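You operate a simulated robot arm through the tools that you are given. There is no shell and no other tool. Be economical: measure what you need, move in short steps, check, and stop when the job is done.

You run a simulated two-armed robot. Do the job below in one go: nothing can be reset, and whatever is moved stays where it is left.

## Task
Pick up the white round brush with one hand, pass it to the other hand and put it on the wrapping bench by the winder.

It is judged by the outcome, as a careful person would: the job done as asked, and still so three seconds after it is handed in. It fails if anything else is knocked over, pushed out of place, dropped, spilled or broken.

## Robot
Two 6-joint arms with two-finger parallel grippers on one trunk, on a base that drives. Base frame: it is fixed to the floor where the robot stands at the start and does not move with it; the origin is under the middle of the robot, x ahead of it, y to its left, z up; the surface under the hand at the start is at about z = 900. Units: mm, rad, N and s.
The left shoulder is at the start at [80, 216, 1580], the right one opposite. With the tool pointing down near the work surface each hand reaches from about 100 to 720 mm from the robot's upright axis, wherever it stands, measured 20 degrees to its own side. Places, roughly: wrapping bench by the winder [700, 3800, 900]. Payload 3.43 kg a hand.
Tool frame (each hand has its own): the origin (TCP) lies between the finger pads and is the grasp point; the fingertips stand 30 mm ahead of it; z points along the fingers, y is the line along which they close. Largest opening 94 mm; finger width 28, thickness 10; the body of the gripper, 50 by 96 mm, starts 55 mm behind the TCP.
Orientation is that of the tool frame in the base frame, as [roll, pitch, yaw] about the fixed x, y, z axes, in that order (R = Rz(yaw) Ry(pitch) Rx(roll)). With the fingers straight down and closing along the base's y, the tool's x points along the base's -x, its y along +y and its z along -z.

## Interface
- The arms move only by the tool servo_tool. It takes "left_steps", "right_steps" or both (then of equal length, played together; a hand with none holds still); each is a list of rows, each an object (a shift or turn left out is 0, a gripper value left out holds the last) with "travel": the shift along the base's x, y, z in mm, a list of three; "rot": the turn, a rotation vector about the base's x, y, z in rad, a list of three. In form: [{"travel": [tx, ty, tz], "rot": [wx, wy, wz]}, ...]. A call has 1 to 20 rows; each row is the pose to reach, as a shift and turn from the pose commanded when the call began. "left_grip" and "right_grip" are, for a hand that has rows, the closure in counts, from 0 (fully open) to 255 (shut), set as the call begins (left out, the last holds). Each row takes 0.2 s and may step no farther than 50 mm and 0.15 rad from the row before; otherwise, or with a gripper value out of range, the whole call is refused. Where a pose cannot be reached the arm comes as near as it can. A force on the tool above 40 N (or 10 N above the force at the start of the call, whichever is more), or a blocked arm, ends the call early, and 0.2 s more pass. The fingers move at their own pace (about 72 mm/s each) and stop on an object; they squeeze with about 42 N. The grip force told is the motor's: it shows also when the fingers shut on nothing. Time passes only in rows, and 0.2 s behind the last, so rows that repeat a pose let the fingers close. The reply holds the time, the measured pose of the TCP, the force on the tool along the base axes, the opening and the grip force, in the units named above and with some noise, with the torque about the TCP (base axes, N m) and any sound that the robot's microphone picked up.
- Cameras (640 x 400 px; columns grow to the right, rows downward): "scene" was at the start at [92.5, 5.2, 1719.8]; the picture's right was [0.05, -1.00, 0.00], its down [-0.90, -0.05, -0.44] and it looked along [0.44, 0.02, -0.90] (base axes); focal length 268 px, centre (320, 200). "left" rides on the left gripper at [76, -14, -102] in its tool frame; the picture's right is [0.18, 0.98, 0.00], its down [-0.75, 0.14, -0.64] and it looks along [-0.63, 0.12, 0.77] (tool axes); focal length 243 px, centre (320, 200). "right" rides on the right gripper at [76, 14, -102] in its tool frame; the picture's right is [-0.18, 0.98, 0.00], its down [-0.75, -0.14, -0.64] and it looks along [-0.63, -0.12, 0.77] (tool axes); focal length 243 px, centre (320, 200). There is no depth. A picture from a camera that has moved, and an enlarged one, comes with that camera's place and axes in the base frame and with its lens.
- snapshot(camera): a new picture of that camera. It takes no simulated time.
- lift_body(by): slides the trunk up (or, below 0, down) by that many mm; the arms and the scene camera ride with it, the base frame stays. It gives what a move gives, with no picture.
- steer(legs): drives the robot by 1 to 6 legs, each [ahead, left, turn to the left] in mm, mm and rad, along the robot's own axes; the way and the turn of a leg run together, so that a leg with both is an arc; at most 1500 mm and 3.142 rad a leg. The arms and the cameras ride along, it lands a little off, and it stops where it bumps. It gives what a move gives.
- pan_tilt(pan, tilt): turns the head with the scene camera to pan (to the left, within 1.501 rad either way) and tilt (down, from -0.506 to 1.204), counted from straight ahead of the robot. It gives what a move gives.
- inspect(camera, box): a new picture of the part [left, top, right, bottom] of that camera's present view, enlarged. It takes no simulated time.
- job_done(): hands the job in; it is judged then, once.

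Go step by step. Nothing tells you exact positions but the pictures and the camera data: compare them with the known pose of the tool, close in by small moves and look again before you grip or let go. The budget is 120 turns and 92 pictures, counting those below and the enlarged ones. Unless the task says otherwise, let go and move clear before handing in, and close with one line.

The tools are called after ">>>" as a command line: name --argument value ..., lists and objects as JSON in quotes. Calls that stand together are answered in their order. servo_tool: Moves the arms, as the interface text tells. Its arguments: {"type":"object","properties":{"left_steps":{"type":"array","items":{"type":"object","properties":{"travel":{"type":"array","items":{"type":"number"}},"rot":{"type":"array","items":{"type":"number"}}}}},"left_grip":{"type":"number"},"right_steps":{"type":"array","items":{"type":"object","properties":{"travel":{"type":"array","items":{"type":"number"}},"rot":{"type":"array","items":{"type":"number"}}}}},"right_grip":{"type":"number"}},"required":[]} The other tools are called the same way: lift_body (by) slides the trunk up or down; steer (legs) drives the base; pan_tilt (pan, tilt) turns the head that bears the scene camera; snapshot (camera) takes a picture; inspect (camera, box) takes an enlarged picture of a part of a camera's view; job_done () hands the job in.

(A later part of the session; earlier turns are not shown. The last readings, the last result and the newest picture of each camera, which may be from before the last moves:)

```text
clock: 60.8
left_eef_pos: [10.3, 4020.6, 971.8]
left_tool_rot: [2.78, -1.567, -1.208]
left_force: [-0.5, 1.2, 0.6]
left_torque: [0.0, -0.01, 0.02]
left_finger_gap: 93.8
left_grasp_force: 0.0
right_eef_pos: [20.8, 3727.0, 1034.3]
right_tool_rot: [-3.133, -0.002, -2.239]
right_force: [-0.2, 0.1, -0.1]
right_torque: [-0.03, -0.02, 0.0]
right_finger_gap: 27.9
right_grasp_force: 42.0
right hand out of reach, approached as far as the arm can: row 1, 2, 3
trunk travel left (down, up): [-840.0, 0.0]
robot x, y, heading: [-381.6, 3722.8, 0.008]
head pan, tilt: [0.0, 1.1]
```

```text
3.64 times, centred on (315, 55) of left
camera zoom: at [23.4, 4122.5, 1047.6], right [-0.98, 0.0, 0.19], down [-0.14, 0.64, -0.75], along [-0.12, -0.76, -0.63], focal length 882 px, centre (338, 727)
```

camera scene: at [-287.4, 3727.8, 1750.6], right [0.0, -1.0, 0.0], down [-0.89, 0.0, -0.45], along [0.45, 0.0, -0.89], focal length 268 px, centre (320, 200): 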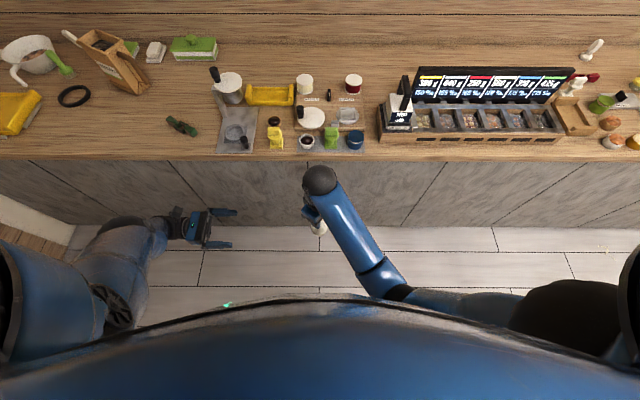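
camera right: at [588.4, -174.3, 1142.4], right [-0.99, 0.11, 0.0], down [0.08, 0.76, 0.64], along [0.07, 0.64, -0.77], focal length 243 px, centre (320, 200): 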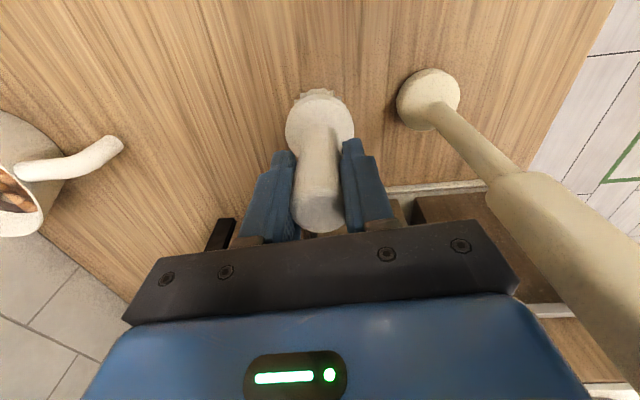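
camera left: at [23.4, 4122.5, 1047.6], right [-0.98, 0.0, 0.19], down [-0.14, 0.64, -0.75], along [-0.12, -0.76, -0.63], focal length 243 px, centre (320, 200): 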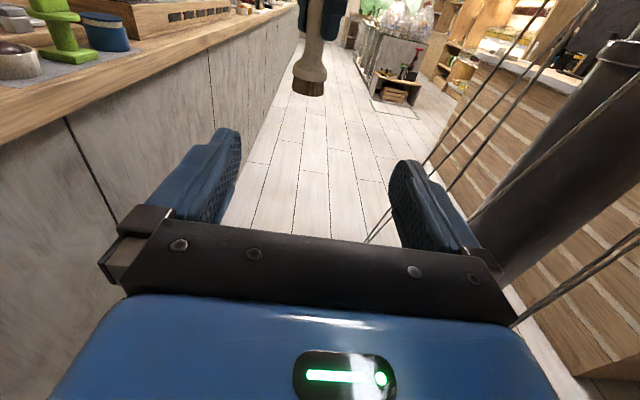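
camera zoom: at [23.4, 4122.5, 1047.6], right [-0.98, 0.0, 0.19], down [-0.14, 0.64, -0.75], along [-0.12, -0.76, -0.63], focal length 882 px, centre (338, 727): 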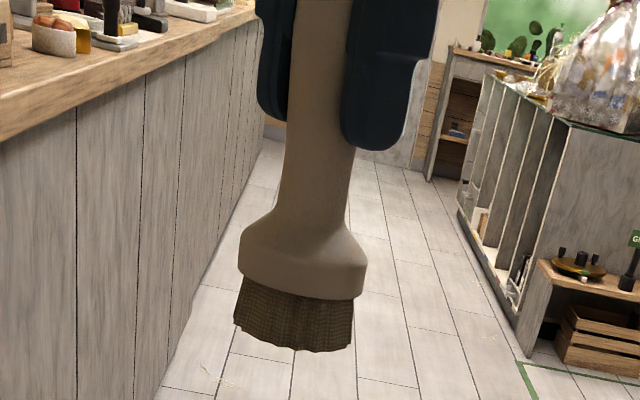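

The head wall is about 75 mm below the right TCP. I tilt the left hand 15° down, line it up with the head, and close to 90 mm away before looking again.

>>> servo_tool --left_grip 0 --left_steps '[{"travel": [4, -40, -5], "rot": [0.13, 0, 0]}, {"travel": [9, -80, -10], "rot": [0.26, 0, 0]}, {"travel": [9, -125, -13], "rot": [0.26, 0, 0]}, {"travel": [9, -165, -13], "rot": [0.26, 0, 0]}, {"travel": [9, -200, -13], "rot": [0.26, 0, 0]}]'

>>> snapshot --camera "left"

>>> snapshot --camera "scene"

```text
clock: 62.0
left_eef_pos: [63.5, 3835.1, 888.5]
left_tool_rot: [3.122, -1.31, -1.549]
left_force: [0.6, 0.2, -0.1]
left_torque: [-0.01, 0.01, -0.01]
left_finger_gap: 93.9
left_grasp_force: 0.1
left hand out of reach, approached as far as the arm can: row 1, 2, 3, 4, 5
right_eef_pos: [20.4, 3724.7, 1033.9]
right_tool_rot: [-3.133, 0.002, -2.239]
right_force: [-0.5, -0.4, -1.0]
right_torque: [0.01, -0.02, -0.01]
right_finger_gap: 28.3
right_grasp_force: 42.7
trunk travel left (down, up): [-840.0, 0.0]
robot x, y, heading: [-383.9, 3729.1, 0.006]
head pan, tilt: [0.0, 1.1]
```

```text
57 pictures are left
camera left: at [78.7, 3914.8, 987.7], right [-0.98, -0.05, 0.18], down [-0.14, 0.81, -0.56], along [-0.12, -0.58, -0.81], focal length 243 px, centre (320, 200)
```

left: 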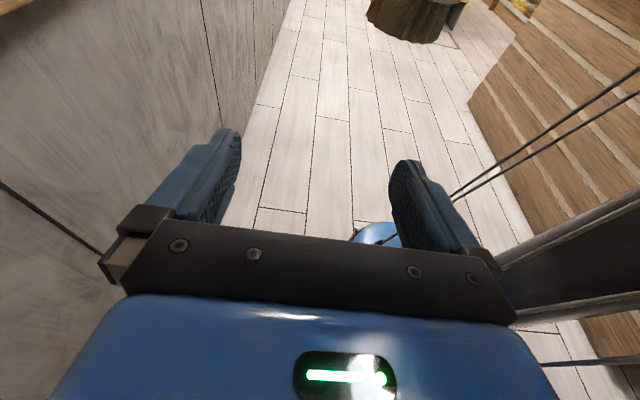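

```text
56 pictures are left
camera scene: at [-286.7, 3724.6, 1750.6], right [0.01, -1.0, 0.0], down [-0.89, 0.0, -0.45], along [0.45, 0.0, -0.89], focal length 268 px, centre (320, 200)
```

scene: 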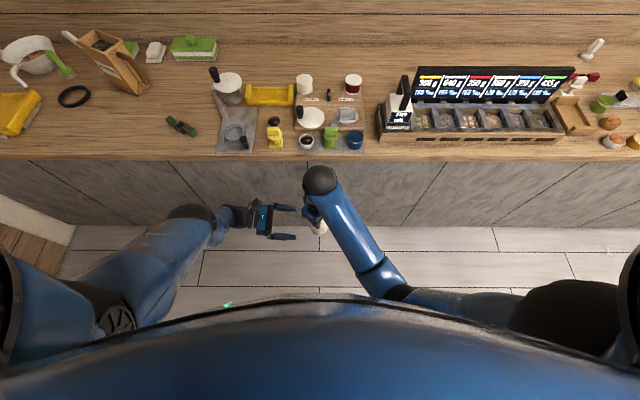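

The left hand can't stay level so close in with the trunk so high. Before the handover I test how the left hand reaches the level, forward-pointing pose that I need for setting down, with the trunk lowered.

>>> lift_body --by -250

>>> servo_tool --left_steps '[{"travel": [0, 15, 20], "rot": [0, 0, 0.13]}, {"travel": [0, 30, 40], "rot": [0, 0, 0.26]}, {"travel": [5, 45, 60], "rot": [0, 0, 0.39]}, {"travel": [10, 60, 85], "rot": [0, 0, 0.52]}, {"travel": [20, 75, 110], "rot": [0, 0, 0.65]}, {"travel": [30, 90, 135], "rot": [0, 0, 0.78]}, {"travel": [40, 100, 160], "rot": [0, 0, 0.91]}, {"travel": [50, 110, 185], "rot": [0, 0, 1.04]}, {"travel": [60, 120, 210], "rot": [0, 0, 1.17]}, {"travel": [70, 120, 240], "rot": [0, 0, 1.3]}, {"travel": [80, 120, 270], "rot": [0, 0, 1.43]}, {"travel": [90, 120, 290], "rot": [0, 0, 1.57]}]'

>>> snapshot --camera "scene"

```text
clock: 64.6
left_eef_pos: [62.7, 3837.3, 638.7]
left_tool_rot: [3.122, -1.312, -1.551]
left_force: [-0.2, -0.6, 0.5]
left_torque: [-0.01, 0.03, -0.01]
left_finger_gap: 94.0
left_grasp_force: 0.2
right_eef_pos: [19.7, 3726.4, 785.0]
right_tool_rot: [-3.135, 0.002, -2.238]
right_force: [0.7, 0.7, 0.1]
right_torque: [0.01, 0.05, -0.02]
right_finger_gap: 28.2
right_grasp_force: 41.7
trunk travel left (down, up): [-590.0, 250.0]
robot x, y, heading: [-384.8, 3721.6, 0.004]
head pan, tilt: [0.0, 1.1]
```

```text
clock: 67.2
left_eef_pos: [195.8, 4024.0, 603.0]
left_tool_rot: [3.125, -1.312, -0.07]
left_force: [1.1, -0.6, 0.3]
left_torque: [0.03, -0.02, -0.02]
left_finger_gap: 93.7
left_grasp_force: 0.1
left hand out of reach, approached as far as the arm can: row 1, 2, 3, 4, 5, 6, 7, 8, 9, 10, 11, 12
right_eef_pos: [21.0, 3727.1, 785.4]
right_tool_rot: [-3.135, 0.003, -2.237]
right_force: [0.0, 0.4, -0.9]
right_torque: [0.01, -0.01, -0.02]
right_finger_gap: 28.1
right_grasp_force: 42.0
trunk travel left (down, up): [-590.0, 250.0]
robot x, y, heading: [-382.8, 3722.4, 0.006]
head pan, tilt: [0.0, 1.1]
```

```text
55 pictures are left
camera scene: at [-288.2, 3726.5, 1500.7], right [0.01, -1.0, 0.0], down [-0.89, 0.0, -0.45], along [0.45, 0.0, -0.89], focal length 268 px, centre (320, 200)
```

scene: 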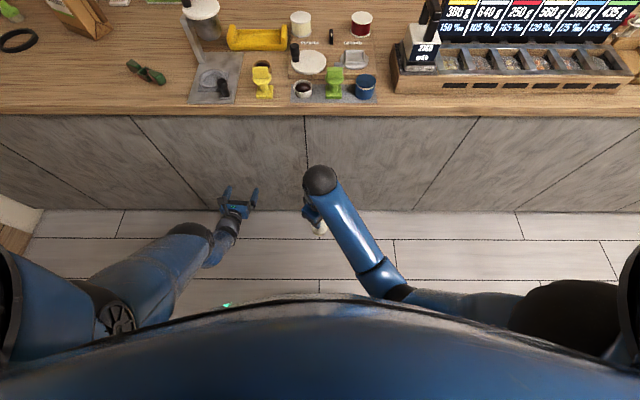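

The arm got there in an unnatural branch (camera on top). The natural way is camera below the hand, so I undo the turn back to tool-down.

>>> servo_tool --left_steps '[{"travel": [-10, 10, 0], "rot": [0, 0, -0.13]}, {"travel": [-20, 20, 0], "rot": [0, 0, -0.26]}, {"travel": [-30, 30, 0], "rot": [0, 0, -0.39]}, {"travel": [-40, 30, 0], "rot": [0, 0, -0.52]}, {"travel": [-50, 30, 0], "rot": [0, 0, -0.65]}, {"travel": [-60, 30, 0], "rot": [0, 0, -0.78]}, {"travel": [-70, 30, 0], "rot": [0, 0, -0.91]}, {"travel": [-80, 30, 0], "rot": [0, 0, -1.04]}, {"travel": [-90, 30, 0], "rot": [0, 0, -1.17]}, {"travel": [-100, 30, 0], "rot": [0, 0, -1.3]}, {"travel": [-110, 30, 0], "rot": [0, 0, -1.43]}, {"travel": [-120, 30, 0], "rot": [0, 0, -1.49]}]'

>>> servo_tool --left_steps '[{"travel": [0, 0, 0], "rot": [-0.13, 0, 0]}, {"travel": [0, 0, 0], "rot": [-0.26, 0, 0]}]'

>>> servo_tool --left_steps '[{"travel": [-3, 0, 5], "rot": [0.081, -0.081, -0.081]}, {"travel": [-6, 0, 15], "rot": [0.161, -0.161, -0.161]}, {"travel": [-9, 0, 25], "rot": [0.242, -0.242, -0.242]}, {"travel": [-12, 0, 35], "rot": [0.322, -0.322, -0.322]}, {"travel": [-15, 0, 45], "rot": [0.403, -0.403, -0.403]}, {"travel": [-18, 0, 55], "rot": [0.484, -0.484, -0.484]}, {"travel": [-21, 0, 65], "rot": [0.564, -0.564, -0.564]}, {"travel": [-24, 0, 75], "rot": [0.645, -0.645, -0.645]}, {"travel": [-27, 0, 85], "rot": [0.725, -0.725, -0.725]}, {"travel": [-30, 0, 95], "rot": [0.806, -0.806, -0.806]}, {"travel": [-33, 0, 105], "rot": [0.887, -0.887, -0.887]}, {"travel": [-36, 0, 115], "rot": [0.967, -0.967, -0.967]}, {"travel": [-40, 0, 125], "rot": [1.048, -1.048, -1.048]}, {"travel": [-40, 0, 135], "rot": [1.128, -1.128, -1.128]}, {"travel": [-40, 0, 145], "rot": [1.209, -1.209, -1.209]}]'

>>> snapshot --camera "scene"

```text
clock: 69.8
left_eef_pos: [18.2, 4015.6, 669.4]
left_tool_rot: [3.118, -1.315, -1.56]
left_force: [0.3, -0.8, 0.3]
left_torque: [0.02, 0.02, -0.01]
left_finger_gap: 94.1
left_grasp_force: 0.1
left hand out of reach, approached as far as the arm can: row 2, 3, 4, 5, 6, 7, 8, 9, 10, 11, 12
right_eef_pos: [20.5, 3726.5, 785.3]
right_tool_rot: [-3.136, 0.002, -2.238]
right_force: [0.4, 0.2, 0.0]
right_torque: [0.02, -0.02, 0.03]
right_finger_gap: 28.5
right_grasp_force: 41.9
trunk travel left (down, up): [-590.0, 250.0]
robot x, y, heading: [-381.4, 3723.3, 0.009]
head pan, tilt: [0.0, 1.1]
```

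```text
clock: 70.4
left_eef_pos: [-1.9, 3995.8, 705.1]
left_tool_rot: [1.073, -1.566, 0.488]
left_force: [0.8, -0.1, 0.1]
left_torque: [0.01, 0.03, -0.01]
left_finger_gap: 94.0
left_grasp_force: 0.1
left hand out of reach, approached as far as the arm can: row 1, 2
right_eef_pos: [19.1, 3726.2, 785.7]
right_tool_rot: [-3.135, 0.001, -2.239]
right_force: [1.0, 0.1, -1.0]
right_torque: [-0.01, 0.03, 0.01]
right_finger_gap: 28.2
right_grasp_force: 42.0
trunk travel left (down, up): [-590.0, 250.0]
robot x, y, heading: [-382.6, 3727.8, 0.0]
head pan, tilt: [0.0, 1.1]
```

```text
clock: 73.6
left_eef_pos: [223.0, 4071.8, 657.8]
left_tool_rot: [-3.099, -0.059, -3.088]
left_force: [-0.6, -0.2, 0.1]
left_torque: [-0.01, 0.02, 0.01]
left_finger_gap: 93.8
left_grasp_force: 0.1
left hand out of reach, approached as far as the arm can: row 1, 2, 3, 4, 5, 6, 7, 8, 9, 10, 11, 12, 13, 14, 15
right_eef_pos: [21.3, 3726.1, 785.0]
right_tool_rot: [-3.135, 0.002, -2.237]
right_force: [-0.4, -0.1, -0.6]
right_torque: [0.0, 0.0, 0.0]
right_finger_gap: 28.1
right_grasp_force: 41.6
trunk travel left (down, up): [-590.0, 250.0]
robot x, y, heading: [-381.5, 3723.4, 0.006]
head pan, tilt: [0.0, 1.1]
```

```text
54 pictures are left
camera scene: at [-287.1, 3726.2, 1500.6], right [0.01, -1.0, 0.0], down [-0.89, 0.0, -0.45], along [0.45, 0.0, -0.89], focal length 268 px, centre (320, 200)
```

scene: 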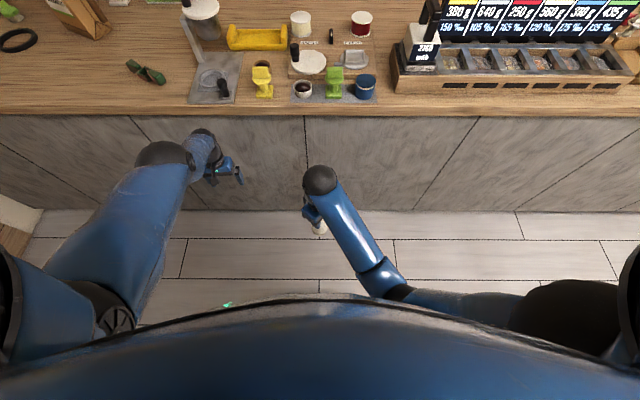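

Left is tool-down again but stretched out. I pull it back to the normal near pose.

>>> servo_tool --left_steps '[{"travel": [-30, -15, 10]}, {"travel": [-65, -30, 20]}, {"travel": [-100, -45, 30]}, {"travel": [-135, -60, 40]}, {"travel": [-170, -75, 50]}, {"travel": [-205, -90, 60]}, {"travel": [-240, -105, 75]}, {"travel": [-280, -120, 92]}]'

>>> snapshot --camera "scene"

```text
clock: 75.4
left_eef_pos: [145.1, 3971.7, 550.3]
left_tool_rot: [-3.096, -0.061, -3.086]
left_force: [0.3, -0.9, 0.6]
left_torque: [0.03, 0.05, 0.01]
left_finger_gap: 94.0
left_grasp_force: 0.1
left hand out of reach, approached as far as the arm can: row 1, 2, 3, 4, 5, 6, 7, 8
right_eef_pos: [20.5, 3726.6, 784.4]
right_tool_rot: [-3.135, 0.002, -2.236]
right_force: [0.2, -0.3, 0.6]
right_torque: [-0.02, -0.03, 0.01]
right_finger_gap: 28.4
right_grasp_force: 41.7
trunk travel left (down, up): [-590.0, 250.0]
robot x, y, heading: [-379.1, 3724.6, 0.006]
head pan, tilt: [0.0, 1.1]
```

```text
53 pictures are left
camera scene: at [-287.4, 3726.1, 1500.6], right [0.01, -1.0, 0.0], down [-0.89, 0.0, -0.45], along [0.45, 0.0, -0.89], focal length 268 px, centre (320, 200)
```

scene: 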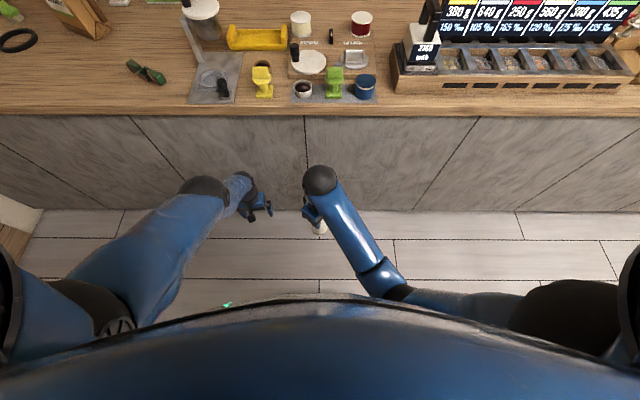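

The left arm is hanging nearly straight in an odd branch. I look at it closely before untangling it.

>>> inspect --camera "scene" --box '[0, 130, 440, 340]'

>>> snapshot --camera "right"

```text
1.45 times, centred on (220, 235) of scene
camera zoom: at [-287.4, 3726.1, 1500.6], right [0.01, -1.0, 0.0], down [-0.89, 0.0, -0.45], along [0.45, 0.0, -0.89], focal length 390 px, centre (466, 149)
```

zoom: 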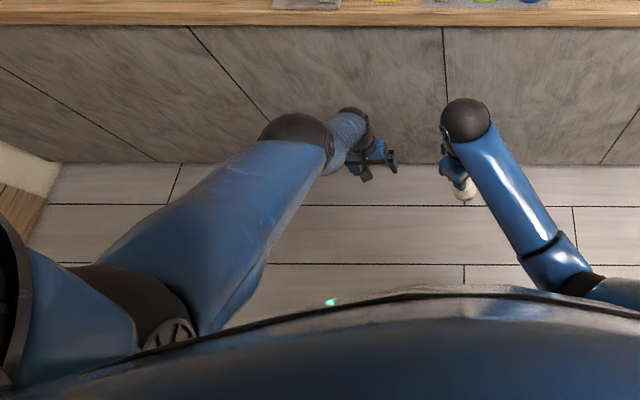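

```text
51 pictures are left
camera right: at [-39.8, 3675.0, 885.6], right [-0.66, 0.75, -0.01], down [0.57, 0.51, 0.64], along [0.49, 0.42, -0.77], focal length 243 px, centre (320, 200)
```

right: 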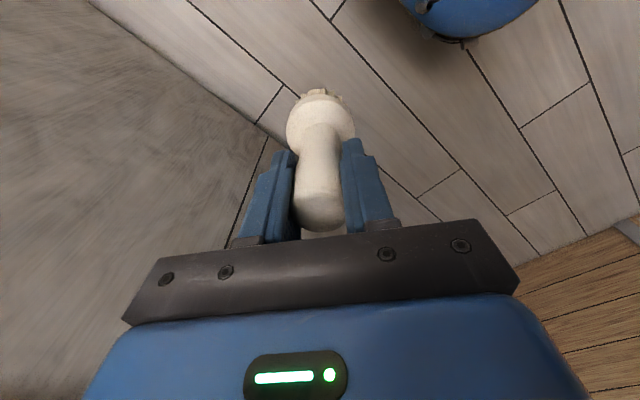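

I'll back off from the counter for room, then pitch the left hand forward in line with its forearm while raising it, to come back to the normal branch.

>>> steer --legs '[[-420, 0, 0]]'

>>> servo_tool --left_steps '[{"travel": [15, 0, 15], "rot": [0, -0.12, 0]}, {"travel": [30, 0, 30], "rot": [0, -0.24, 0]}, {"travel": [45, 0, 50], "rot": [0, -0.36, 0]}, {"travel": [60, 0, 70], "rot": [0, -0.48, 0]}, {"travel": [80, 0, 95], "rot": [0, -0.6, 0]}, {"travel": [100, 0, 120], "rot": [0, -0.72, 0]}, {"travel": [120, 0, 150], "rot": [0, -0.84, 0]}, {"travel": [140, 0, 180], "rot": [0, -0.96, 0]}, {"travel": [160, 0, 210], "rot": [0, -1.08, 0]}, {"travel": [180, 0, 250], "rot": [0, -1.2, 0]}]'

>>> snapshot --camera "scene"

```text
clock: 78.0
left_eef_pos: [-277.4, 3969.4, 550.5]
left_tool_rot: [-3.097, -0.059, -3.087]
left_force: [0.8, 0.4, 0.4]
left_torque: [-0.01, -0.02, -0.03]
left_finger_gap: 94.0
left_grasp_force: 0.1
right_eef_pos: [-398.9, 3724.1, 785.0]
right_tool_rot: [-3.135, 0.0, -2.238]
right_force: [0.6, 0.3, -0.6]
right_torque: [0.01, -0.03, 0.0]
right_finger_gap: 28.1
right_grasp_force: 42.0
trunk travel left (down, up): [-590.0, 250.0]
robot x, y, heading: [-800.5, 3725.2, 0.005]
head pan, tilt: [0.0, 1.1]
```

```text
clock: 80.2
left_eef_pos: [-22.2, 3978.7, 726.9]
left_tool_rot: [-2.98, 1.136, -3.018]
left_force: [0.1, 0.2, -0.8]
left_torque: [0.03, -0.02, 0.03]
left_finger_gap: 94.0
left_grasp_force: 0.1
left hand out of reach, approached as far as the arm can: row 1, 2, 3, 4, 5, 6, 7, 8, 9, 10
right_eef_pos: [-398.9, 3723.8, 784.7]
right_tool_rot: [-3.135, 0.003, -2.238]
right_force: [-0.4, 1.0, -0.9]
right_torque: [0.03, -0.02, -0.02]
right_finger_gap: 28.5
right_grasp_force: 41.8
trunk travel left (down, up): [-590.0, 250.0]
robot x, y, heading: [-798.5, 3725.3, 0.005]
head pan, tilt: [0.0, 1.1]
```

```text
50 pictures are left
camera scene: at [-707.2, 3724.3, 1500.5], right [0.0, -1.0, 0.0], down [-0.89, 0.0, -0.45], along [0.45, 0.0, -0.89], focal length 268 px, centre (320, 200)
```

scene: 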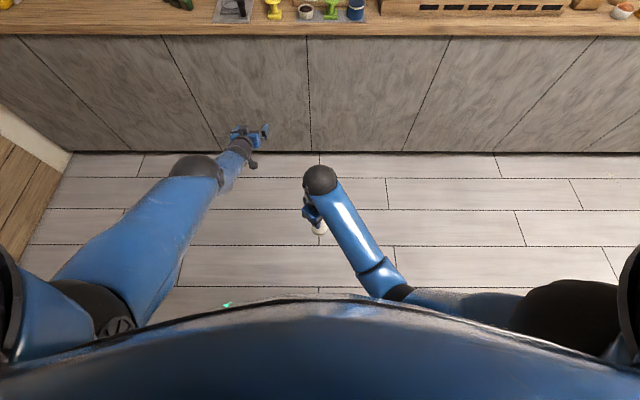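

Still straight but the hand is now in line. I pull it straight back and up to make the elbow bend.

>>> servo_tool --left_steps '[{"travel": [-15, 0, 20]}, {"travel": [-40, 0, 45]}, {"travel": [-65, 0, 70]}, {"travel": [-90, 0, 95]}, {"travel": [-115, 0, 110]}, {"travel": [-140, 0, 120]}]'

>>> snapshot --camera "scene"

```text
clock: 81.6
left_eef_pos: [-22.0, 3982.2, 729.6]
left_tool_rot: [-2.973, 1.137, -3.009]
left_force: [-0.4, 0.4, 0.0]
left_torque: [-0.01, 0.0, 0.02]
left_finger_gap: 94.0
left_grasp_force: 0.2
left hand out of reach, approached as far as the arm can: row 1, 2, 3, 4, 5, 6
right_eef_pos: [-400.7, 3723.1, 785.3]
right_tool_rot: [-3.135, 0.0, -2.238]
right_force: [-0.3, -0.2, -0.4]
right_torque: [0.04, -0.01, 0.0]
right_finger_gap: 28.4
right_grasp_force: 41.9
trunk travel left (down, up): [-590.0, 250.0]
robot x, y, heading: [-800.2, 3724.7, 0.007]
head pan, tilt: [0.0, 1.1]
```

```text
49 pictures are left
camera scene: at [-707.2, 3724.3, 1500.6], right [0.0, -1.0, 0.0], down [-0.89, 0.0, -0.45], along [0.45, 0.0, -0.89], focal length 268 px, centre (320, 200)
```

scene: 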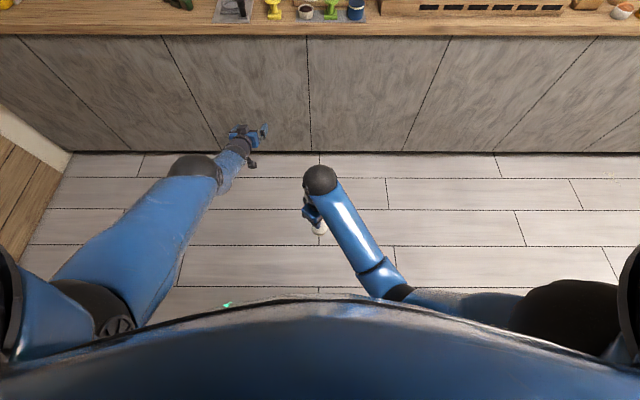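

Pulling radially can't bend a straight elbow. I sweep the hand upward instead, which should let the elbow flex the right way.

>>> servo_tool --left_steps '[{"travel": [10, 0, 30]}, {"travel": [20, 0, 60]}, {"travel": [30, 0, 95]}, {"travel": [40, 0, 130]}, {"travel": [45, 0, 165]}, {"travel": [50, 0, 200]}, {"travel": [50, 0, 240]}, {"travel": [50, 0, 280]}]'

>>> snapshot --camera "scene"

```text
clock: 83.4
left_eef_pos: [116.1, 3992.9, 987.1]
left_tool_rot: [-2.974, 1.133, -3.011]
left_force: [0.4, -0.1, 0.4]
left_torque: [0.01, -0.04, 0.03]
left_finger_gap: 94.3
left_grasp_force: 0.1
left hand out of reach, approached as far as the arm can: row 1, 2, 3, 4, 5, 6, 7, 8
right_eef_pos: [-399.8, 3722.9, 785.3]
right_tool_rot: [-3.135, 0.002, -2.238]
right_force: [0.1, 0.3, -1.1]
right_torque: [0.01, -0.01, 0.02]
right_finger_gap: 28.1
right_grasp_force: 42.1
trunk travel left (down, up): [-590.0, 250.0]
robot x, y, heading: [-800.8, 3719.9, 0.004]
head pan, tilt: [0.0, 1.1]
```

```text
48 pictures are left
camera scene: at [-707.8, 3723.4, 1500.6], right [0.0, -1.0, 0.0], down [-0.89, 0.0, -0.45], along [0.45, 0.0, -0.89], focal length 268 px, centre (320, 200)
```

scene: 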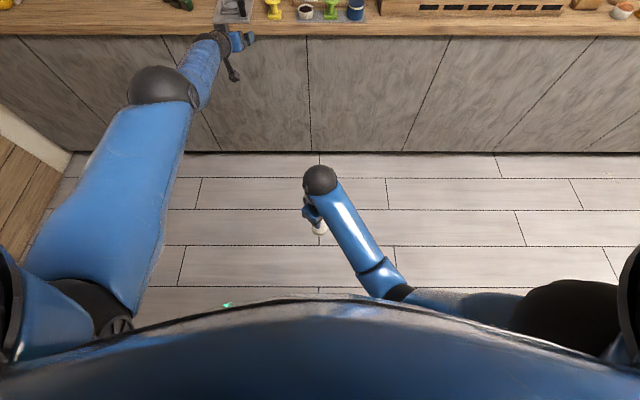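

The elbow now has some bend. I pull the hand back at this height and see how it folds.

>>> servo_tool --left_steps '[{"travel": [-35, 0, -5]}, {"travel": [-70, 0, -10]}, {"travel": [-105, 0, -15]}, {"travel": [-140, 0, -20]}, {"travel": [-175, 0, -25]}, {"travel": [-210, 0, -30]}]'

>>> snapshot --camera "scene"

```text
clock: 84.8
left_eef_pos: [84.7, 4002.4, 899.0]
left_tool_rot: [-2.972, 1.137, -3.009]
left_force: [0.4, -0.4, 0.8]
left_torque: [-0.02, 0.02, 0.0]
left_finger_gap: 93.9
left_grasp_force: 0.0
left hand out of reach, approached as far as the arm can: row 1, 2, 3, 4, 5, 6
right_eef_pos: [-398.7, 3724.2, 784.8]
right_tool_rot: [-3.136, 0.001, -2.237]
right_force: [-0.4, 0.5, -0.1]
right_torque: [0.02, 0.01, -0.02]
right_finger_gap: 28.2
right_grasp_force: 41.7
trunk travel left (down, up): [-590.0, 250.0]
robot x, y, heading: [-806.7, 3720.2, 0.002]
head pan, tilt: [0.0, 1.1]
```

```text
47 pictures are left
camera scene: at [-706.5, 3724.6, 1500.7], right [0.0, -1.0, 0.0], down [-0.89, 0.0, -0.45], along [0.45, 0.0, -0.89], focal length 268 px, centre (320, 200)
```

scene: 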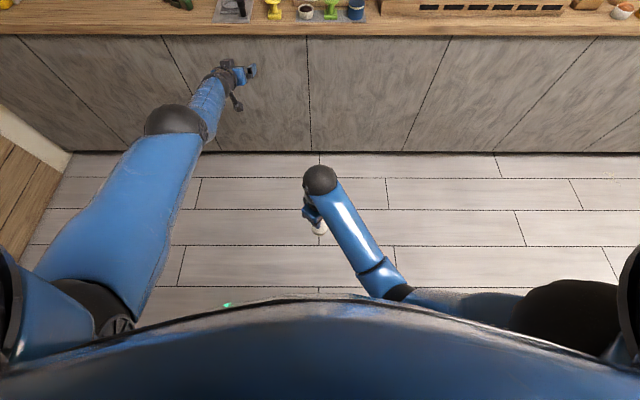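

I try another recovery: sweep the hand inward and down to an easy tool-down pose well within reach.

>>> servo_tool --left_steps '[{"travel": [-40, -7, -23], "rot": [0, 0.1, 0]}, {"travel": [-80, -14, -46], "rot": [0, 0.2, 0]}, {"travel": [-120, -21, -69], "rot": [0, 0.3, 0]}, {"travel": [-160, -28, -92], "rot": [0, 0.4, 0]}, {"travel": [-200, -36, -115], "rot": [0, 0.5, 0]}, {"travel": [-240, -43, -138], "rot": [0, 0.6, 0]}, {"travel": [-280, -50, -161], "rot": [0, 0.7, 0]}, {"travel": [-320, -57, -184], "rot": [0, 0.8, 0]}, {"travel": [-360, -64, -207], "rot": [0, 0.9, 0]}, {"travel": [-400, -71, -230], "rot": [0, 1.0, 0]}, {"travel": [-435, -78, -249], "rot": [0, 1.1, 0]}]'

>>> snapshot --camera "scene"

```text
clock: 87.2
left_eef_pos: [-251.3, 3922.0, 554.3]
left_tool_rot: [-3.091, 0.036, -3.085]
left_force: [0.6, 0.7, -0.1]
left_torque: [-0.02, 0.01, -0.02]
left_finger_gap: 94.2
left_grasp_force: 0.1
left hand out of reach, approached as far as the arm can: row 1, 2, 3, 4, 5, 6, 7, 8, 9, 10, 11
right_eef_pos: [-400.0, 3724.0, 783.6]
right_tool_rot: [-3.135, 0.002, -2.238]
right_force: [-0.6, -0.2, -0.8]
right_torque: [0.01, 0.01, 0.04]
right_finger_gap: 28.1
right_grasp_force: 42.2
trunk travel left (down, up): [-590.0, 250.0]
robot x, y, heading: [-801.8, 3721.7, -0.004]
head pan, tilt: [0.0, 1.1]
```

```text
46 pictures are left
camera scene: at [-707.6, 3724.2, 1500.6], right [0.0, -1.0, 0.0], down [-0.89, 0.0, -0.45], along [0.45, 0.0, -0.89], focal length 268 px, centre (320, 200)
```

scene: 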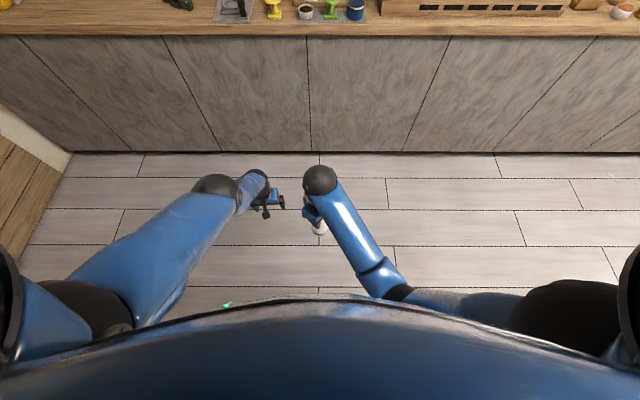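

The elbow seems slightly hyperextended. I first stretch the arm outward past straight, then sweep up and finally inward so the elbow folds the normal way.

>>> servo_tool --left_steps '[{"travel": [35, 0, -25]}, {"travel": [72, 0, -46]}, {"travel": [117, 0, -31]}, {"travel": [147, 0, 1]}, {"travel": [147, 0, 47]}, {"travel": [140, 0, 93]}, {"travel": [135, 0, 140]}, {"travel": [128, 0, 187]}, {"travel": [115, 0, 232]}, {"travel": [95, 0, 276]}, {"travel": [60, 0, 300]}, {"travel": [20, 0, 310]}]'

>>> snapshot --camera "scene"

```text
clock: 89.8
left_eef_pos: [-227.6, 3925.2, 856.9]
left_tool_rot: [-3.093, 0.039, -3.086]
left_force: [-0.5, -0.6, 0.1]
left_torque: [-0.01, -0.03, -0.01]
left_finger_gap: 94.0
left_grasp_force: 0.0
left hand out of reach, approached as far as the arm can: row 1, 2, 3, 4, 5, 6, 7, 12
right_eef_pos: [-401.4, 3723.8, 785.2]
right_tool_rot: [-3.133, 0.003, -2.237]
right_force: [-0.6, 0.5, -0.9]
right_torque: [0.01, 0.01, 0.0]
right_finger_gap: 27.9
right_grasp_force: 42.5
trunk travel left (down, up): [-590.0, 250.0]
robot x, y, heading: [-804.0, 3723.1, 0.006]
head pan, tilt: [0.0, 1.1]
```

```text
45 pictures are left
camera scene: at [-708.7, 3724.4, 1500.7], right [0.0, -1.0, 0.0], down [-0.89, 0.0, -0.45], along [0.45, 0.0, -0.89], focal length 268 px, centre (320, 200)
```

scene: 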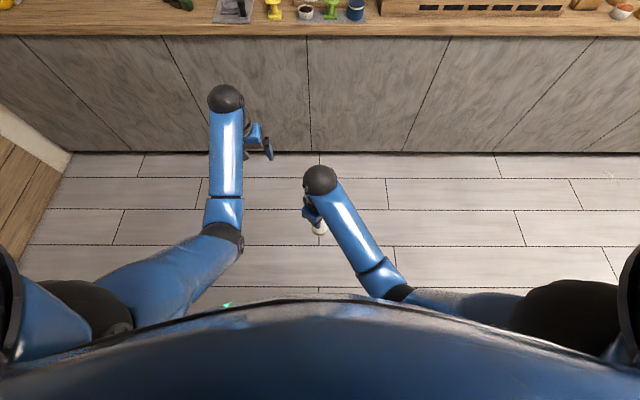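

The left arm is back to normal. Now I pitch the left hand forward the natural way (camera below), keeping the elbow bent.

>>> servo_tool --left_steps '[{"travel": [-10, 5, -12], "rot": [0, -0.122, 0]}, {"travel": [-20, 10, -24], "rot": [0, -0.244, 0]}, {"travel": [-30, 15, -36], "rot": [0, -0.366, 0]}, {"travel": [-36, 20, -48], "rot": [0, -0.488, 0]}, {"travel": [-42, 25, -60], "rot": [0, -0.61, 0]}, {"travel": [-46, 30, -70], "rot": [0, -0.732, 0]}, {"travel": [-50, 35, -80], "rot": [0, -0.854, 0]}, {"travel": [-52, 40, -86], "rot": [0, -0.976, 0]}, {"travel": [-54, 45, -92], "rot": [0, -1.098, 0]}, {"travel": [-56, 48, -97], "rot": [0, -1.22, 0]}]'

>>> snapshot --camera "scene"

```text
clock: 92.0
left_eef_pos: [-282.5, 3973.7, 758.7]
left_tool_rot: [-2.921, 1.253, -2.96]
left_force: [-0.8, -0.5, -0.8]
left_torque: [-0.03, 0.0, -0.03]
left_finger_gap: 94.1
left_grasp_force: 0.0
right_eef_pos: [-400.5, 3723.9, 784.3]
right_tool_rot: [-3.135, 0.003, -2.236]
right_force: [0.3, 0.9, -1.9]
right_torque: [0.01, 0.04, 0.02]
right_finger_gap: 28.5
right_grasp_force: 42.4
trunk travel left (down, up): [-590.0, 250.0]
robot x, y, heading: [-802.0, 3720.0, 0.006]
head pan, tilt: [0.0, 1.1]
```

```text
44 pictures are left
camera scene: at [-707.5, 3724.4, 1500.6], right [0.0, -1.0, 0.0], down [-0.89, 0.0, -0.45], along [0.45, 0.0, -0.89], focal length 268 px, centre (320, 200)
```

scene: 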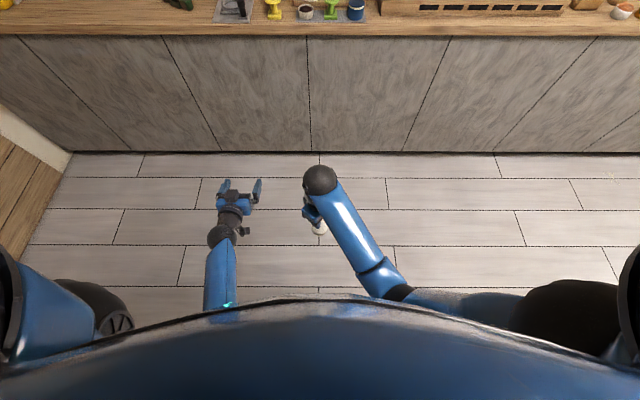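

The left hand is level with 18° down-tilt, camera below, elbow bent. Now I move the brush with the right hand out in front.

>>> servo_tool --right_steps '[{"travel": [40, 10, 3]}, {"travel": [80, 20, 6]}, {"travel": [120, 30, 9]}, {"travel": [160, 45, 12]}, {"travel": [200, 60, 15]}, {"travel": [220, 70, 15]}]'

>>> snapshot --camera "scene"

>>> snapshot --camera "left"

```text
clock: 93.4
left_eef_pos: [-281.8, 3971.8, 758.8]
left_tool_rot: [-2.92, 1.255, -2.96]
left_force: [0.8, -0.7, 0.2]
left_torque: [-0.04, 0.0, -0.01]
left_finger_gap: 94.0
left_grasp_force: 0.0
right_eef_pos: [-179.0, 3796.0, 799.3]
right_tool_rot: [-3.135, 0.003, -2.238]
right_force: [-0.7, -0.1, -0.9]
right_torque: [-0.02, -0.01, -0.04]
right_finger_gap: 28.1
right_grasp_force: 42.1
trunk travel left (down, up): [-590.0, 250.0]
robot x, y, heading: [-801.8, 3723.0, 0.006]
head pan, tilt: [0.0, 1.1]
```

```text
43 pictures are left
camera scene: at [-707.0, 3724.7, 1500.5], right [0.0, -1.0, 0.0], down [-0.89, 0.0, -0.45], along [0.45, 0.0, -0.89], focal length 268 px, centre (320, 200)
```

scene: 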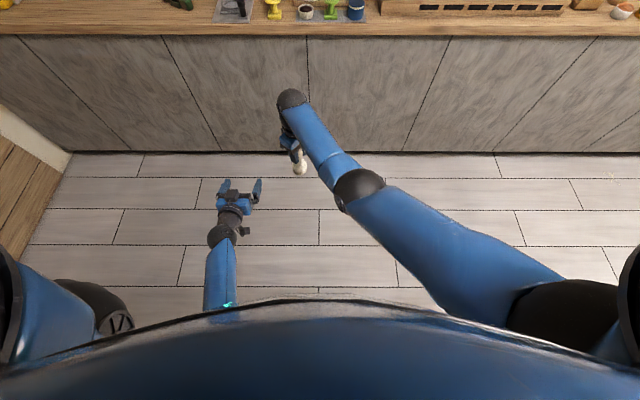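

```text
42 pictures are left
camera left: at [-403.8, 3959.1, 717.8], right [-0.03, 0.97, -0.24], down [-0.38, 0.21, 0.9], along [0.93, 0.12, 0.36], focal length 243 px, centre (320, 200)
```

left: 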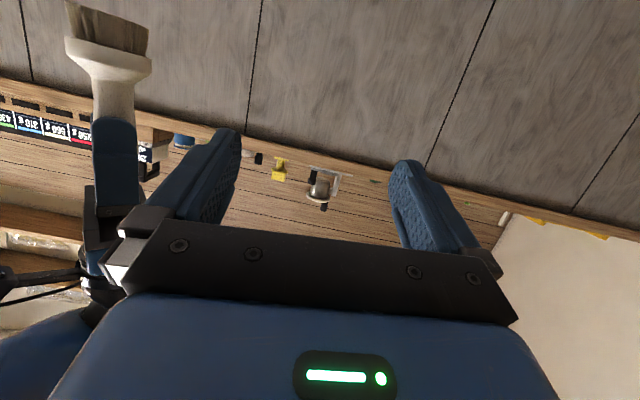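

The brush head is at about (-179,3796,726). I line the left hand up in y and z first, staying behind it.

>>> servo_tool --left_steps '[{"travel": [0, -45, -10]}, {"travel": [0, -90, -20]}, {"travel": [0, -135, -30]}, {"travel": [0, -176, -33]}]'

>>> snapshot --camera "left"

>>> snapshot --camera "scene"

```text
clock: 94.4
left_eef_pos: [-282.5, 3796.2, 724.1]
left_tool_rot: [-2.912, 1.249, -2.951]
left_force: [0.2, 0.0, 0.4]
left_torque: [0.01, 0.02, 0.0]
left_finger_gap: 94.0
left_grasp_force: 0.1
right_eef_pos: [-178.7, 3795.0, 799.5]
right_tool_rot: [-3.135, 0.001, -2.237]
right_force: [-0.2, 0.1, -0.9]
right_torque: [0.01, -0.03, 0.0]
right_finger_gap: 28.3
right_grasp_force: 41.7
trunk travel left (down, up): [-590.0, 250.0]
robot x, y, heading: [-802.1, 3722.7, 0.004]
head pan, tilt: [0.0, 1.1]
```

```text
41 pictures are left
camera left: at [-404.2, 3782.4, 684.2], right [-0.03, 0.97, -0.25], down [-0.37, 0.22, 0.9], along [0.93, 0.12, 0.35], focal length 243 px, centre (320, 200)
```

left: 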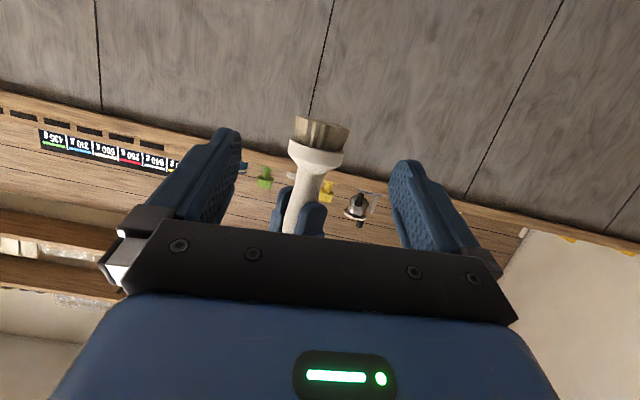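

```text
40 pictures are left
camera scene: at [-706.7, 3723.6, 1500.6], right [0.0, -1.0, 0.0], down [-0.89, 0.0, -0.45], along [0.45, 0.0, -0.89], focal length 268 px, centre (320, 200)
```

scene: 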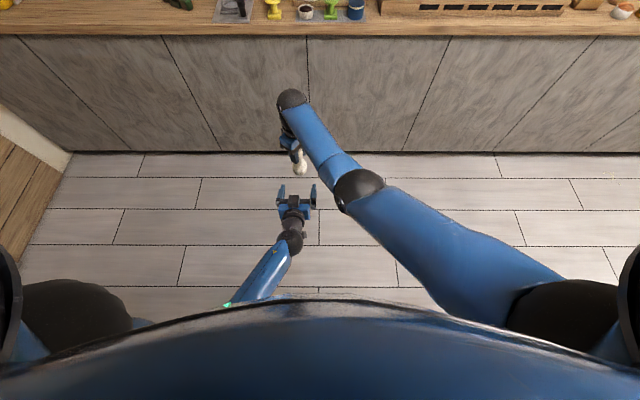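

The head lies right at the left hand's centre line (z≈724). I advance 98 mm and then look before closing.

>>> servo_tool --left_steps '[{"travel": [35, 0, 0]}, {"travel": [65, 0, 0]}, {"travel": [85, 0, 0]}, {"travel": [98, 0, 0]}]'

>>> snapshot --camera "left"

>>> inspect --camera "scene" --box '[240, 70, 380, 250]'

```text
clock: 95.4
left_eef_pos: [-184.2, 3796.1, 725.0]
left_tool_rot: [-2.925, 1.252, -2.964]
left_force: [-0.6, 0.0, -0.6]
left_torque: [0.03, -0.02, -0.02]
left_finger_gap: 93.9
left_grasp_force: 0.0
right_eef_pos: [-179.6, 3794.4, 798.6]
right_tool_rot: [-3.135, -0.001, -2.236]
right_force: [1.0, -0.2, -0.8]
right_torque: [-0.01, -0.05, -0.02]
right_finger_gap: 28.2
right_grasp_force: 42.1
trunk travel left (down, up): [-590.0, 250.0]
robot x, y, heading: [-802.4, 3723.3, 0.002]
head pan, tilt: [0.0, 1.1]
```

```text
39 pictures are left
camera left: at [-305.3, 3783.3, 684.6], right [-0.03, 0.97, -0.24], down [-0.38, 0.21, 0.9], along [0.93, 0.12, 0.36], focal length 243 px, centre (320, 200)
```

left: 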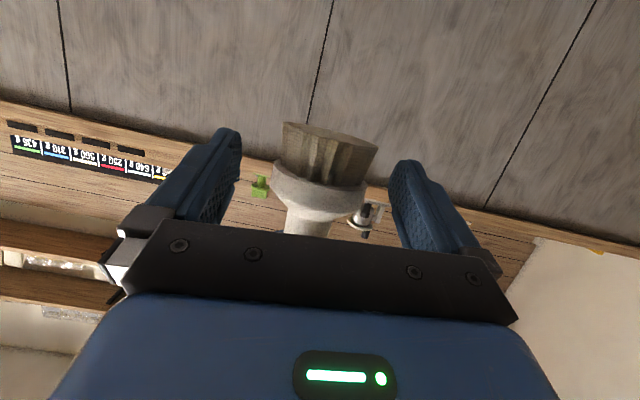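

```text
2.22 times, centred on (310, 160) of scene
camera zoom: at [-706.6, 3724.1, 1500.5], right [0.0, -1.0, 0.0], down [-0.89, 0.0, -0.45], along [0.45, 0.0, -0.89], focal length 595 px, centre (342, 289)
```

zoom: 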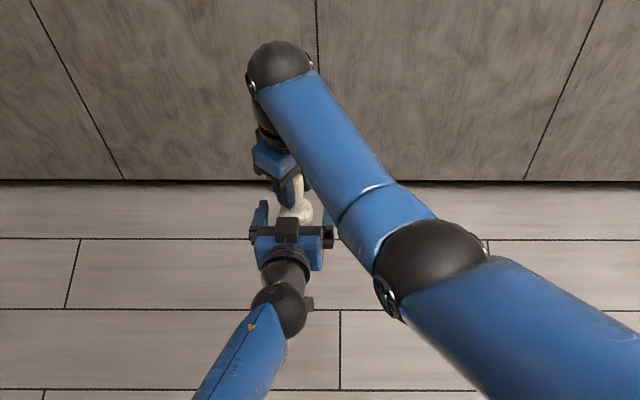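

The head is centred. To keep fingertip clearance when setting down, I draw back 10 mm and raise 3 mm, then close the left gripper.

>>> servo_tool --left_grip 0 --left_steps '[{"travel": [-10, 0, 3]}, {"travel": [-10, 0, 3]}]'

>>> servo_tool --left_grip 255 --left_steps '[{"travel": [0, 0, 0]}, {"travel": [0, 0, 0]}, {"travel": [0, 0, 0]}, {"travel": [0, 0, 0]}]'

>>> snapshot --camera "left"

```text
clock: 96.0
left_eef_pos: [-193.9, 3796.5, 729.0]
left_tool_rot: [-2.922, 1.253, -2.961]
left_force: [0.5, 0.7, -0.1]
left_torque: [0.01, 0.0, -0.01]
left_finger_gap: 94.0
left_grasp_force: 0.1
right_eef_pos: [-180.1, 3794.4, 798.0]
right_tool_rot: [-3.134, 0.0, -2.239]
right_force: [0.2, -0.3, -0.7]
right_torque: [0.0, 0.03, 0.02]
right_finger_gap: 28.3
right_grasp_force: 41.9
trunk travel left (down, up): [-590.0, 250.0]
robot x, y, heading: [-800.1, 3722.9, 0.003]
head pan, tilt: [0.0, 1.1]
```

```text
clock: 97.0
left_eef_pos: [-194.6, 3797.0, 729.8]
left_tool_rot: [-2.926, 1.252, -2.965]
left_force: [0.6, 2.1, -1.6]
left_torque: [0.68, -0.17, 0.17]
left_finger_gap: 49.3
left_grasp_force: 41.5
right_eef_pos: [-179.8, 3794.6, 799.4]
right_tool_rot: [-3.135, -0.001, -2.237]
right_force: [-1.3, -1.9, 1.8]
right_torque: [-0.8, 0.26, -0.16]
right_finger_gap: 28.4
right_grasp_force: 42.0
trunk travel left (down, up): [-590.0, 250.0]
robot x, y, heading: [-803.6, 3723.0, 0.002]
head pan, tilt: [0.0, 1.1]
```

```text
37 pictures are left
camera left: at [-315.9, 3783.3, 687.7], right [-0.03, 0.97, -0.24], down [-0.38, 0.21, 0.9], along [0.93, 0.12, 0.36], focal length 243 px, centre (320, 200)
```

left: 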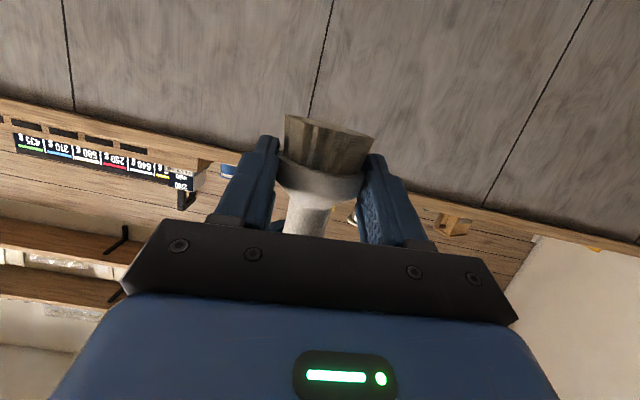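

The left hand holds the head (gap 49 mm). I open the right fingers part way, raise them a little and draw away sideways.

>>> servo_tool --right_grip 92 --right_steps '[{"travel": [0, 0, 0]}, {"travel": [0, 0, 0]}, {"travel": [0, 0, 10]}, {"travel": [0, 0, 20]}]'

>>> snapshot --camera "right"

```text
clock: 98.0
left_eef_pos: [-195.3, 3796.7, 729.4]
left_tool_rot: [-2.922, 1.254, -2.961]
left_force: [0.2, 0.5, -0.8]
left_torque: [-0.01, -0.01, 0.01]
left_finger_gap: 48.4
left_grasp_force: 42.3
right_eef_pos: [-179.2, 3795.3, 819.0]
right_tool_rot: [-3.133, 0.002, -2.238]
right_force: [0.6, 0.6, -0.7]
right_torque: [-0.01, 0.0, 0.01]
right_finger_gap: 60.1
right_grasp_force: 0.1
trunk travel left (down, up): [-590.0, 250.0]
robot x, y, heading: [-798.8, 3723.0, 0.005]
head pan, tilt: [0.0, 1.1]
```

```text
36 pictures are left
camera right: at [-240.2, 3743.8, 920.2], right [-0.66, 0.75, -0.01], down [0.57, 0.51, 0.64], along [0.49, 0.42, -0.77], focal length 243 px, centre (320, 200)
```

right: 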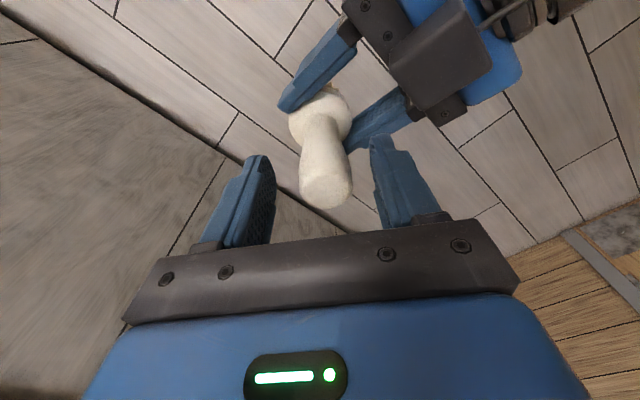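

The left hand alone holds the brush. The right hand withdraws to the right.

>>> servo_tool --right_steps '[{"travel": [-10, -25, 0]}, {"travel": [-20, -52, 0]}, {"travel": [-40, -95, 0]}, {"travel": [-65, -135, 0]}, {"travel": [-100, -170, 0]}, {"travel": [-140, -200, 0]}, {"travel": [-180, -225, -10]}]'

>>> snapshot --camera "scene"

>>> snapshot --camera "left"

```text
clock: 99.6
left_eef_pos: [-195.6, 3795.6, 729.6]
left_tool_rot: [-2.923, 1.256, -2.963]
left_force: [-0.1, 0.2, 0.0]
left_torque: [-0.03, -0.01, -0.02]
left_finger_gap: 48.0
left_grasp_force: 42.2
right_eef_pos: [-357.9, 3569.5, 798.8]
right_tool_rot: [-3.134, 0.006, -2.238]
right_force: [-0.6, 0.1, -0.1]
right_torque: [0.02, -0.05, 0.01]
right_finger_gap: 60.2
right_grasp_force: 0.0
right hand out of reach, approached as far as the arm can: row 6, 7
trunk travel left (down, up): [-590.0, 250.0]
robot x, y, heading: [-799.2, 3720.3, 0.008]
head pan, tilt: [0.0, 1.1]
```

```text
35 pictures are left
camera scene: at [-709.1, 3723.3, 1500.8], right [0.0, -1.0, 0.0], down [-0.89, 0.0, -0.46], along [0.46, 0.0, -0.89], focal length 268 px, centre (320, 200)
```

scene: 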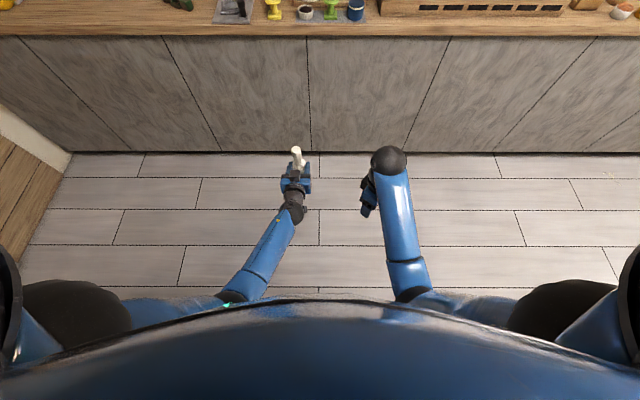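

```text
34 pictures are left
camera left: at [-316.6, 3782.7, 688.6], right [-0.03, 0.97, -0.24], down [-0.38, 0.21, 0.9], along [0.93, 0.12, 0.36], focal length 243 px, centre (320, 200)
```

left: 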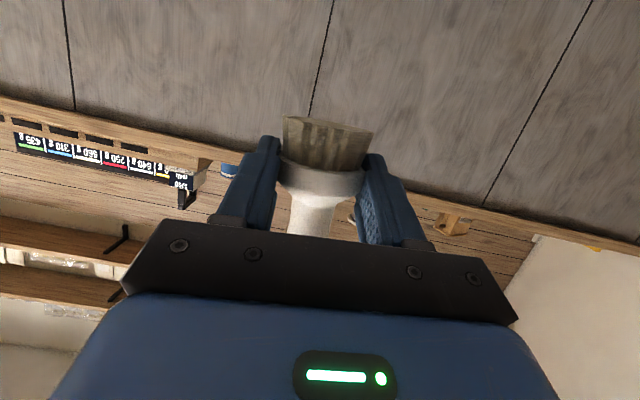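

The handover is done. I straighten the small sideways lean, raise the trunk above bench height, and drive left to line up with the free spot near (405,4185).

>>> servo_tool --left_steps '[{"travel": [0, 0, 0], "rot": [0.068, 0, 0]}, {"travel": [0, 0, 0], "rot": [0.068, 0, 0]}]'

>>> lift_body --by 250

>>> steer --legs '[[0, 389, 0], [430, 0, 0]]'

>>> pan_tilt --pan 0.1 --tilt 0.95

>>> snapshot --camera "scene"

>>> snapshot --camera "left"

```text
clock: 100.2
left_eef_pos: [-195.0, 3796.5, 729.2]
left_tool_rot: [3.139, 1.26, 3.107]
left_force: [-0.2, 1.0, -0.6]
left_torque: [-0.01, 0.02, -0.02]
left_finger_gap: 48.3
left_grasp_force: 42.3
right_eef_pos: [-357.0, 3568.6, 799.2]
right_tool_rot: [-3.133, 0.001, -2.239]
right_force: [-0.5, 0.1, 0.0]
right_torque: [-0.02, 0.01, -0.02]
right_finger_gap: 60.2
right_grasp_force: 0.1
trunk travel left (down, up): [-590.0, 250.0]
robot x, y, heading: [-799.4, 3725.2, 0.003]
head pan, tilt: [0.0, 1.1]
```

```text
clock: 102.8
left_eef_pos: [-195.2, 3795.9, 977.9]
left_tool_rot: [3.14, 1.258, 3.113]
left_force: [-0.6, 0.2, -0.4]
left_torque: [0.04, -0.02, 0.01]
left_finger_gap: 47.9
left_grasp_force: 42.4
right_eef_pos: [-357.3, 3569.7, 1048.8]
right_tool_rot: [-3.133, 0.004, -2.237]
right_force: [0.2, -0.1, 0.0]
right_torque: [0.01, 0.0, -0.01]
right_finger_gap: 59.9
right_grasp_force: 0.1
trunk travel left (down, up): [-840.0, 0.0]
robot x, y, heading: [-800.2, 3725.5, 0.001]
head pan, tilt: [0.0, 1.1]
```

```text
clock: 107.4
left_eef_pos: [228.5, 4189.4, 979.8]
left_tool_rot: [3.14, 1.263, 3.116]
left_force: [-0.8, -0.3, -0.9]
left_torque: [0.0, 0.01, -0.02]
left_finger_gap: 47.6
left_grasp_force: 42.5
right_eef_pos: [68.9, 3962.2, 1049.8]
right_tool_rot: [-3.132, 0.003, -2.232]
right_force: [-0.5, 0.4, 0.6]
right_torque: [0.01, 0.01, -0.02]
right_finger_gap: 60.3
right_grasp_force: 0.2
trunk travel left (down, up): [-840.0, 0.0]
robot x, y, heading: [-376.3, 4111.4, 0.007]
head pan, tilt: [0.0, 1.1]
```

```text
clock: 108.1
left_eef_pos: [228.6, 4189.3, 979.0]
left_tool_rot: [-3.141, 1.259, 3.118]
left_force: [-1.2, 0.6, -1.3]
left_torque: [-0.05, 0.03, -0.02]
left_finger_gap: 47.7
left_grasp_force: 42.1
right_eef_pos: [70.6, 3961.6, 1048.9]
right_tool_rot: [-3.132, 0.004, -2.233]
right_force: [0.2, 0.3, 0.8]
right_torque: [0.0, 0.01, 0.03]
right_finger_gap: 60.1
right_grasp_force: 0.1
trunk travel left (down, up): [-840.0, 0.0]
robot x, y, heading: [-373.4, 4115.8, 0.012]
head pan, tilt: [0.099, 0.949]
```

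```text
33 pictures are left
camera scene: at [-273.0, 4121.5, 1760.9], right [0.11, -0.99, 0.0], down [-0.81, -0.09, -0.58], along [0.58, 0.06, -0.81], focal length 268 px, centre (320, 200)
```

scene: 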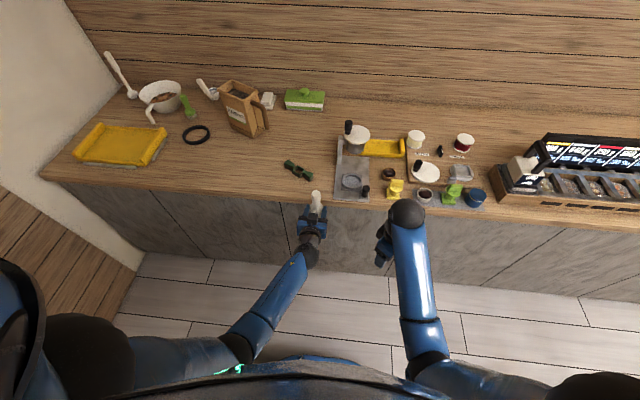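

```text
32 pictures are left
camera left: at [109.3, 4177.9, 937.3], right [-0.03, 0.98, -0.17], down [-0.38, 0.15, 0.91], along [0.93, 0.1, 0.37], focal length 243 px, centre (320, 200)
```

left: 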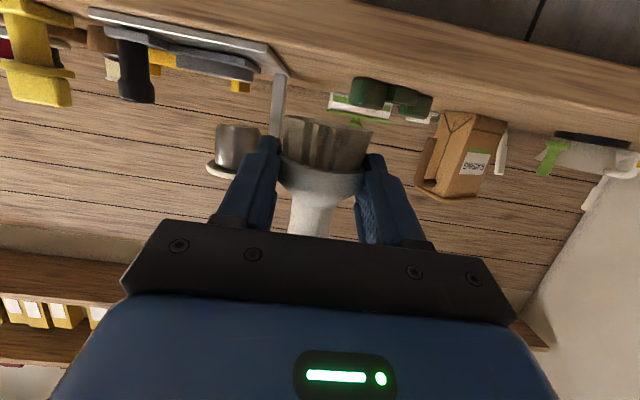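

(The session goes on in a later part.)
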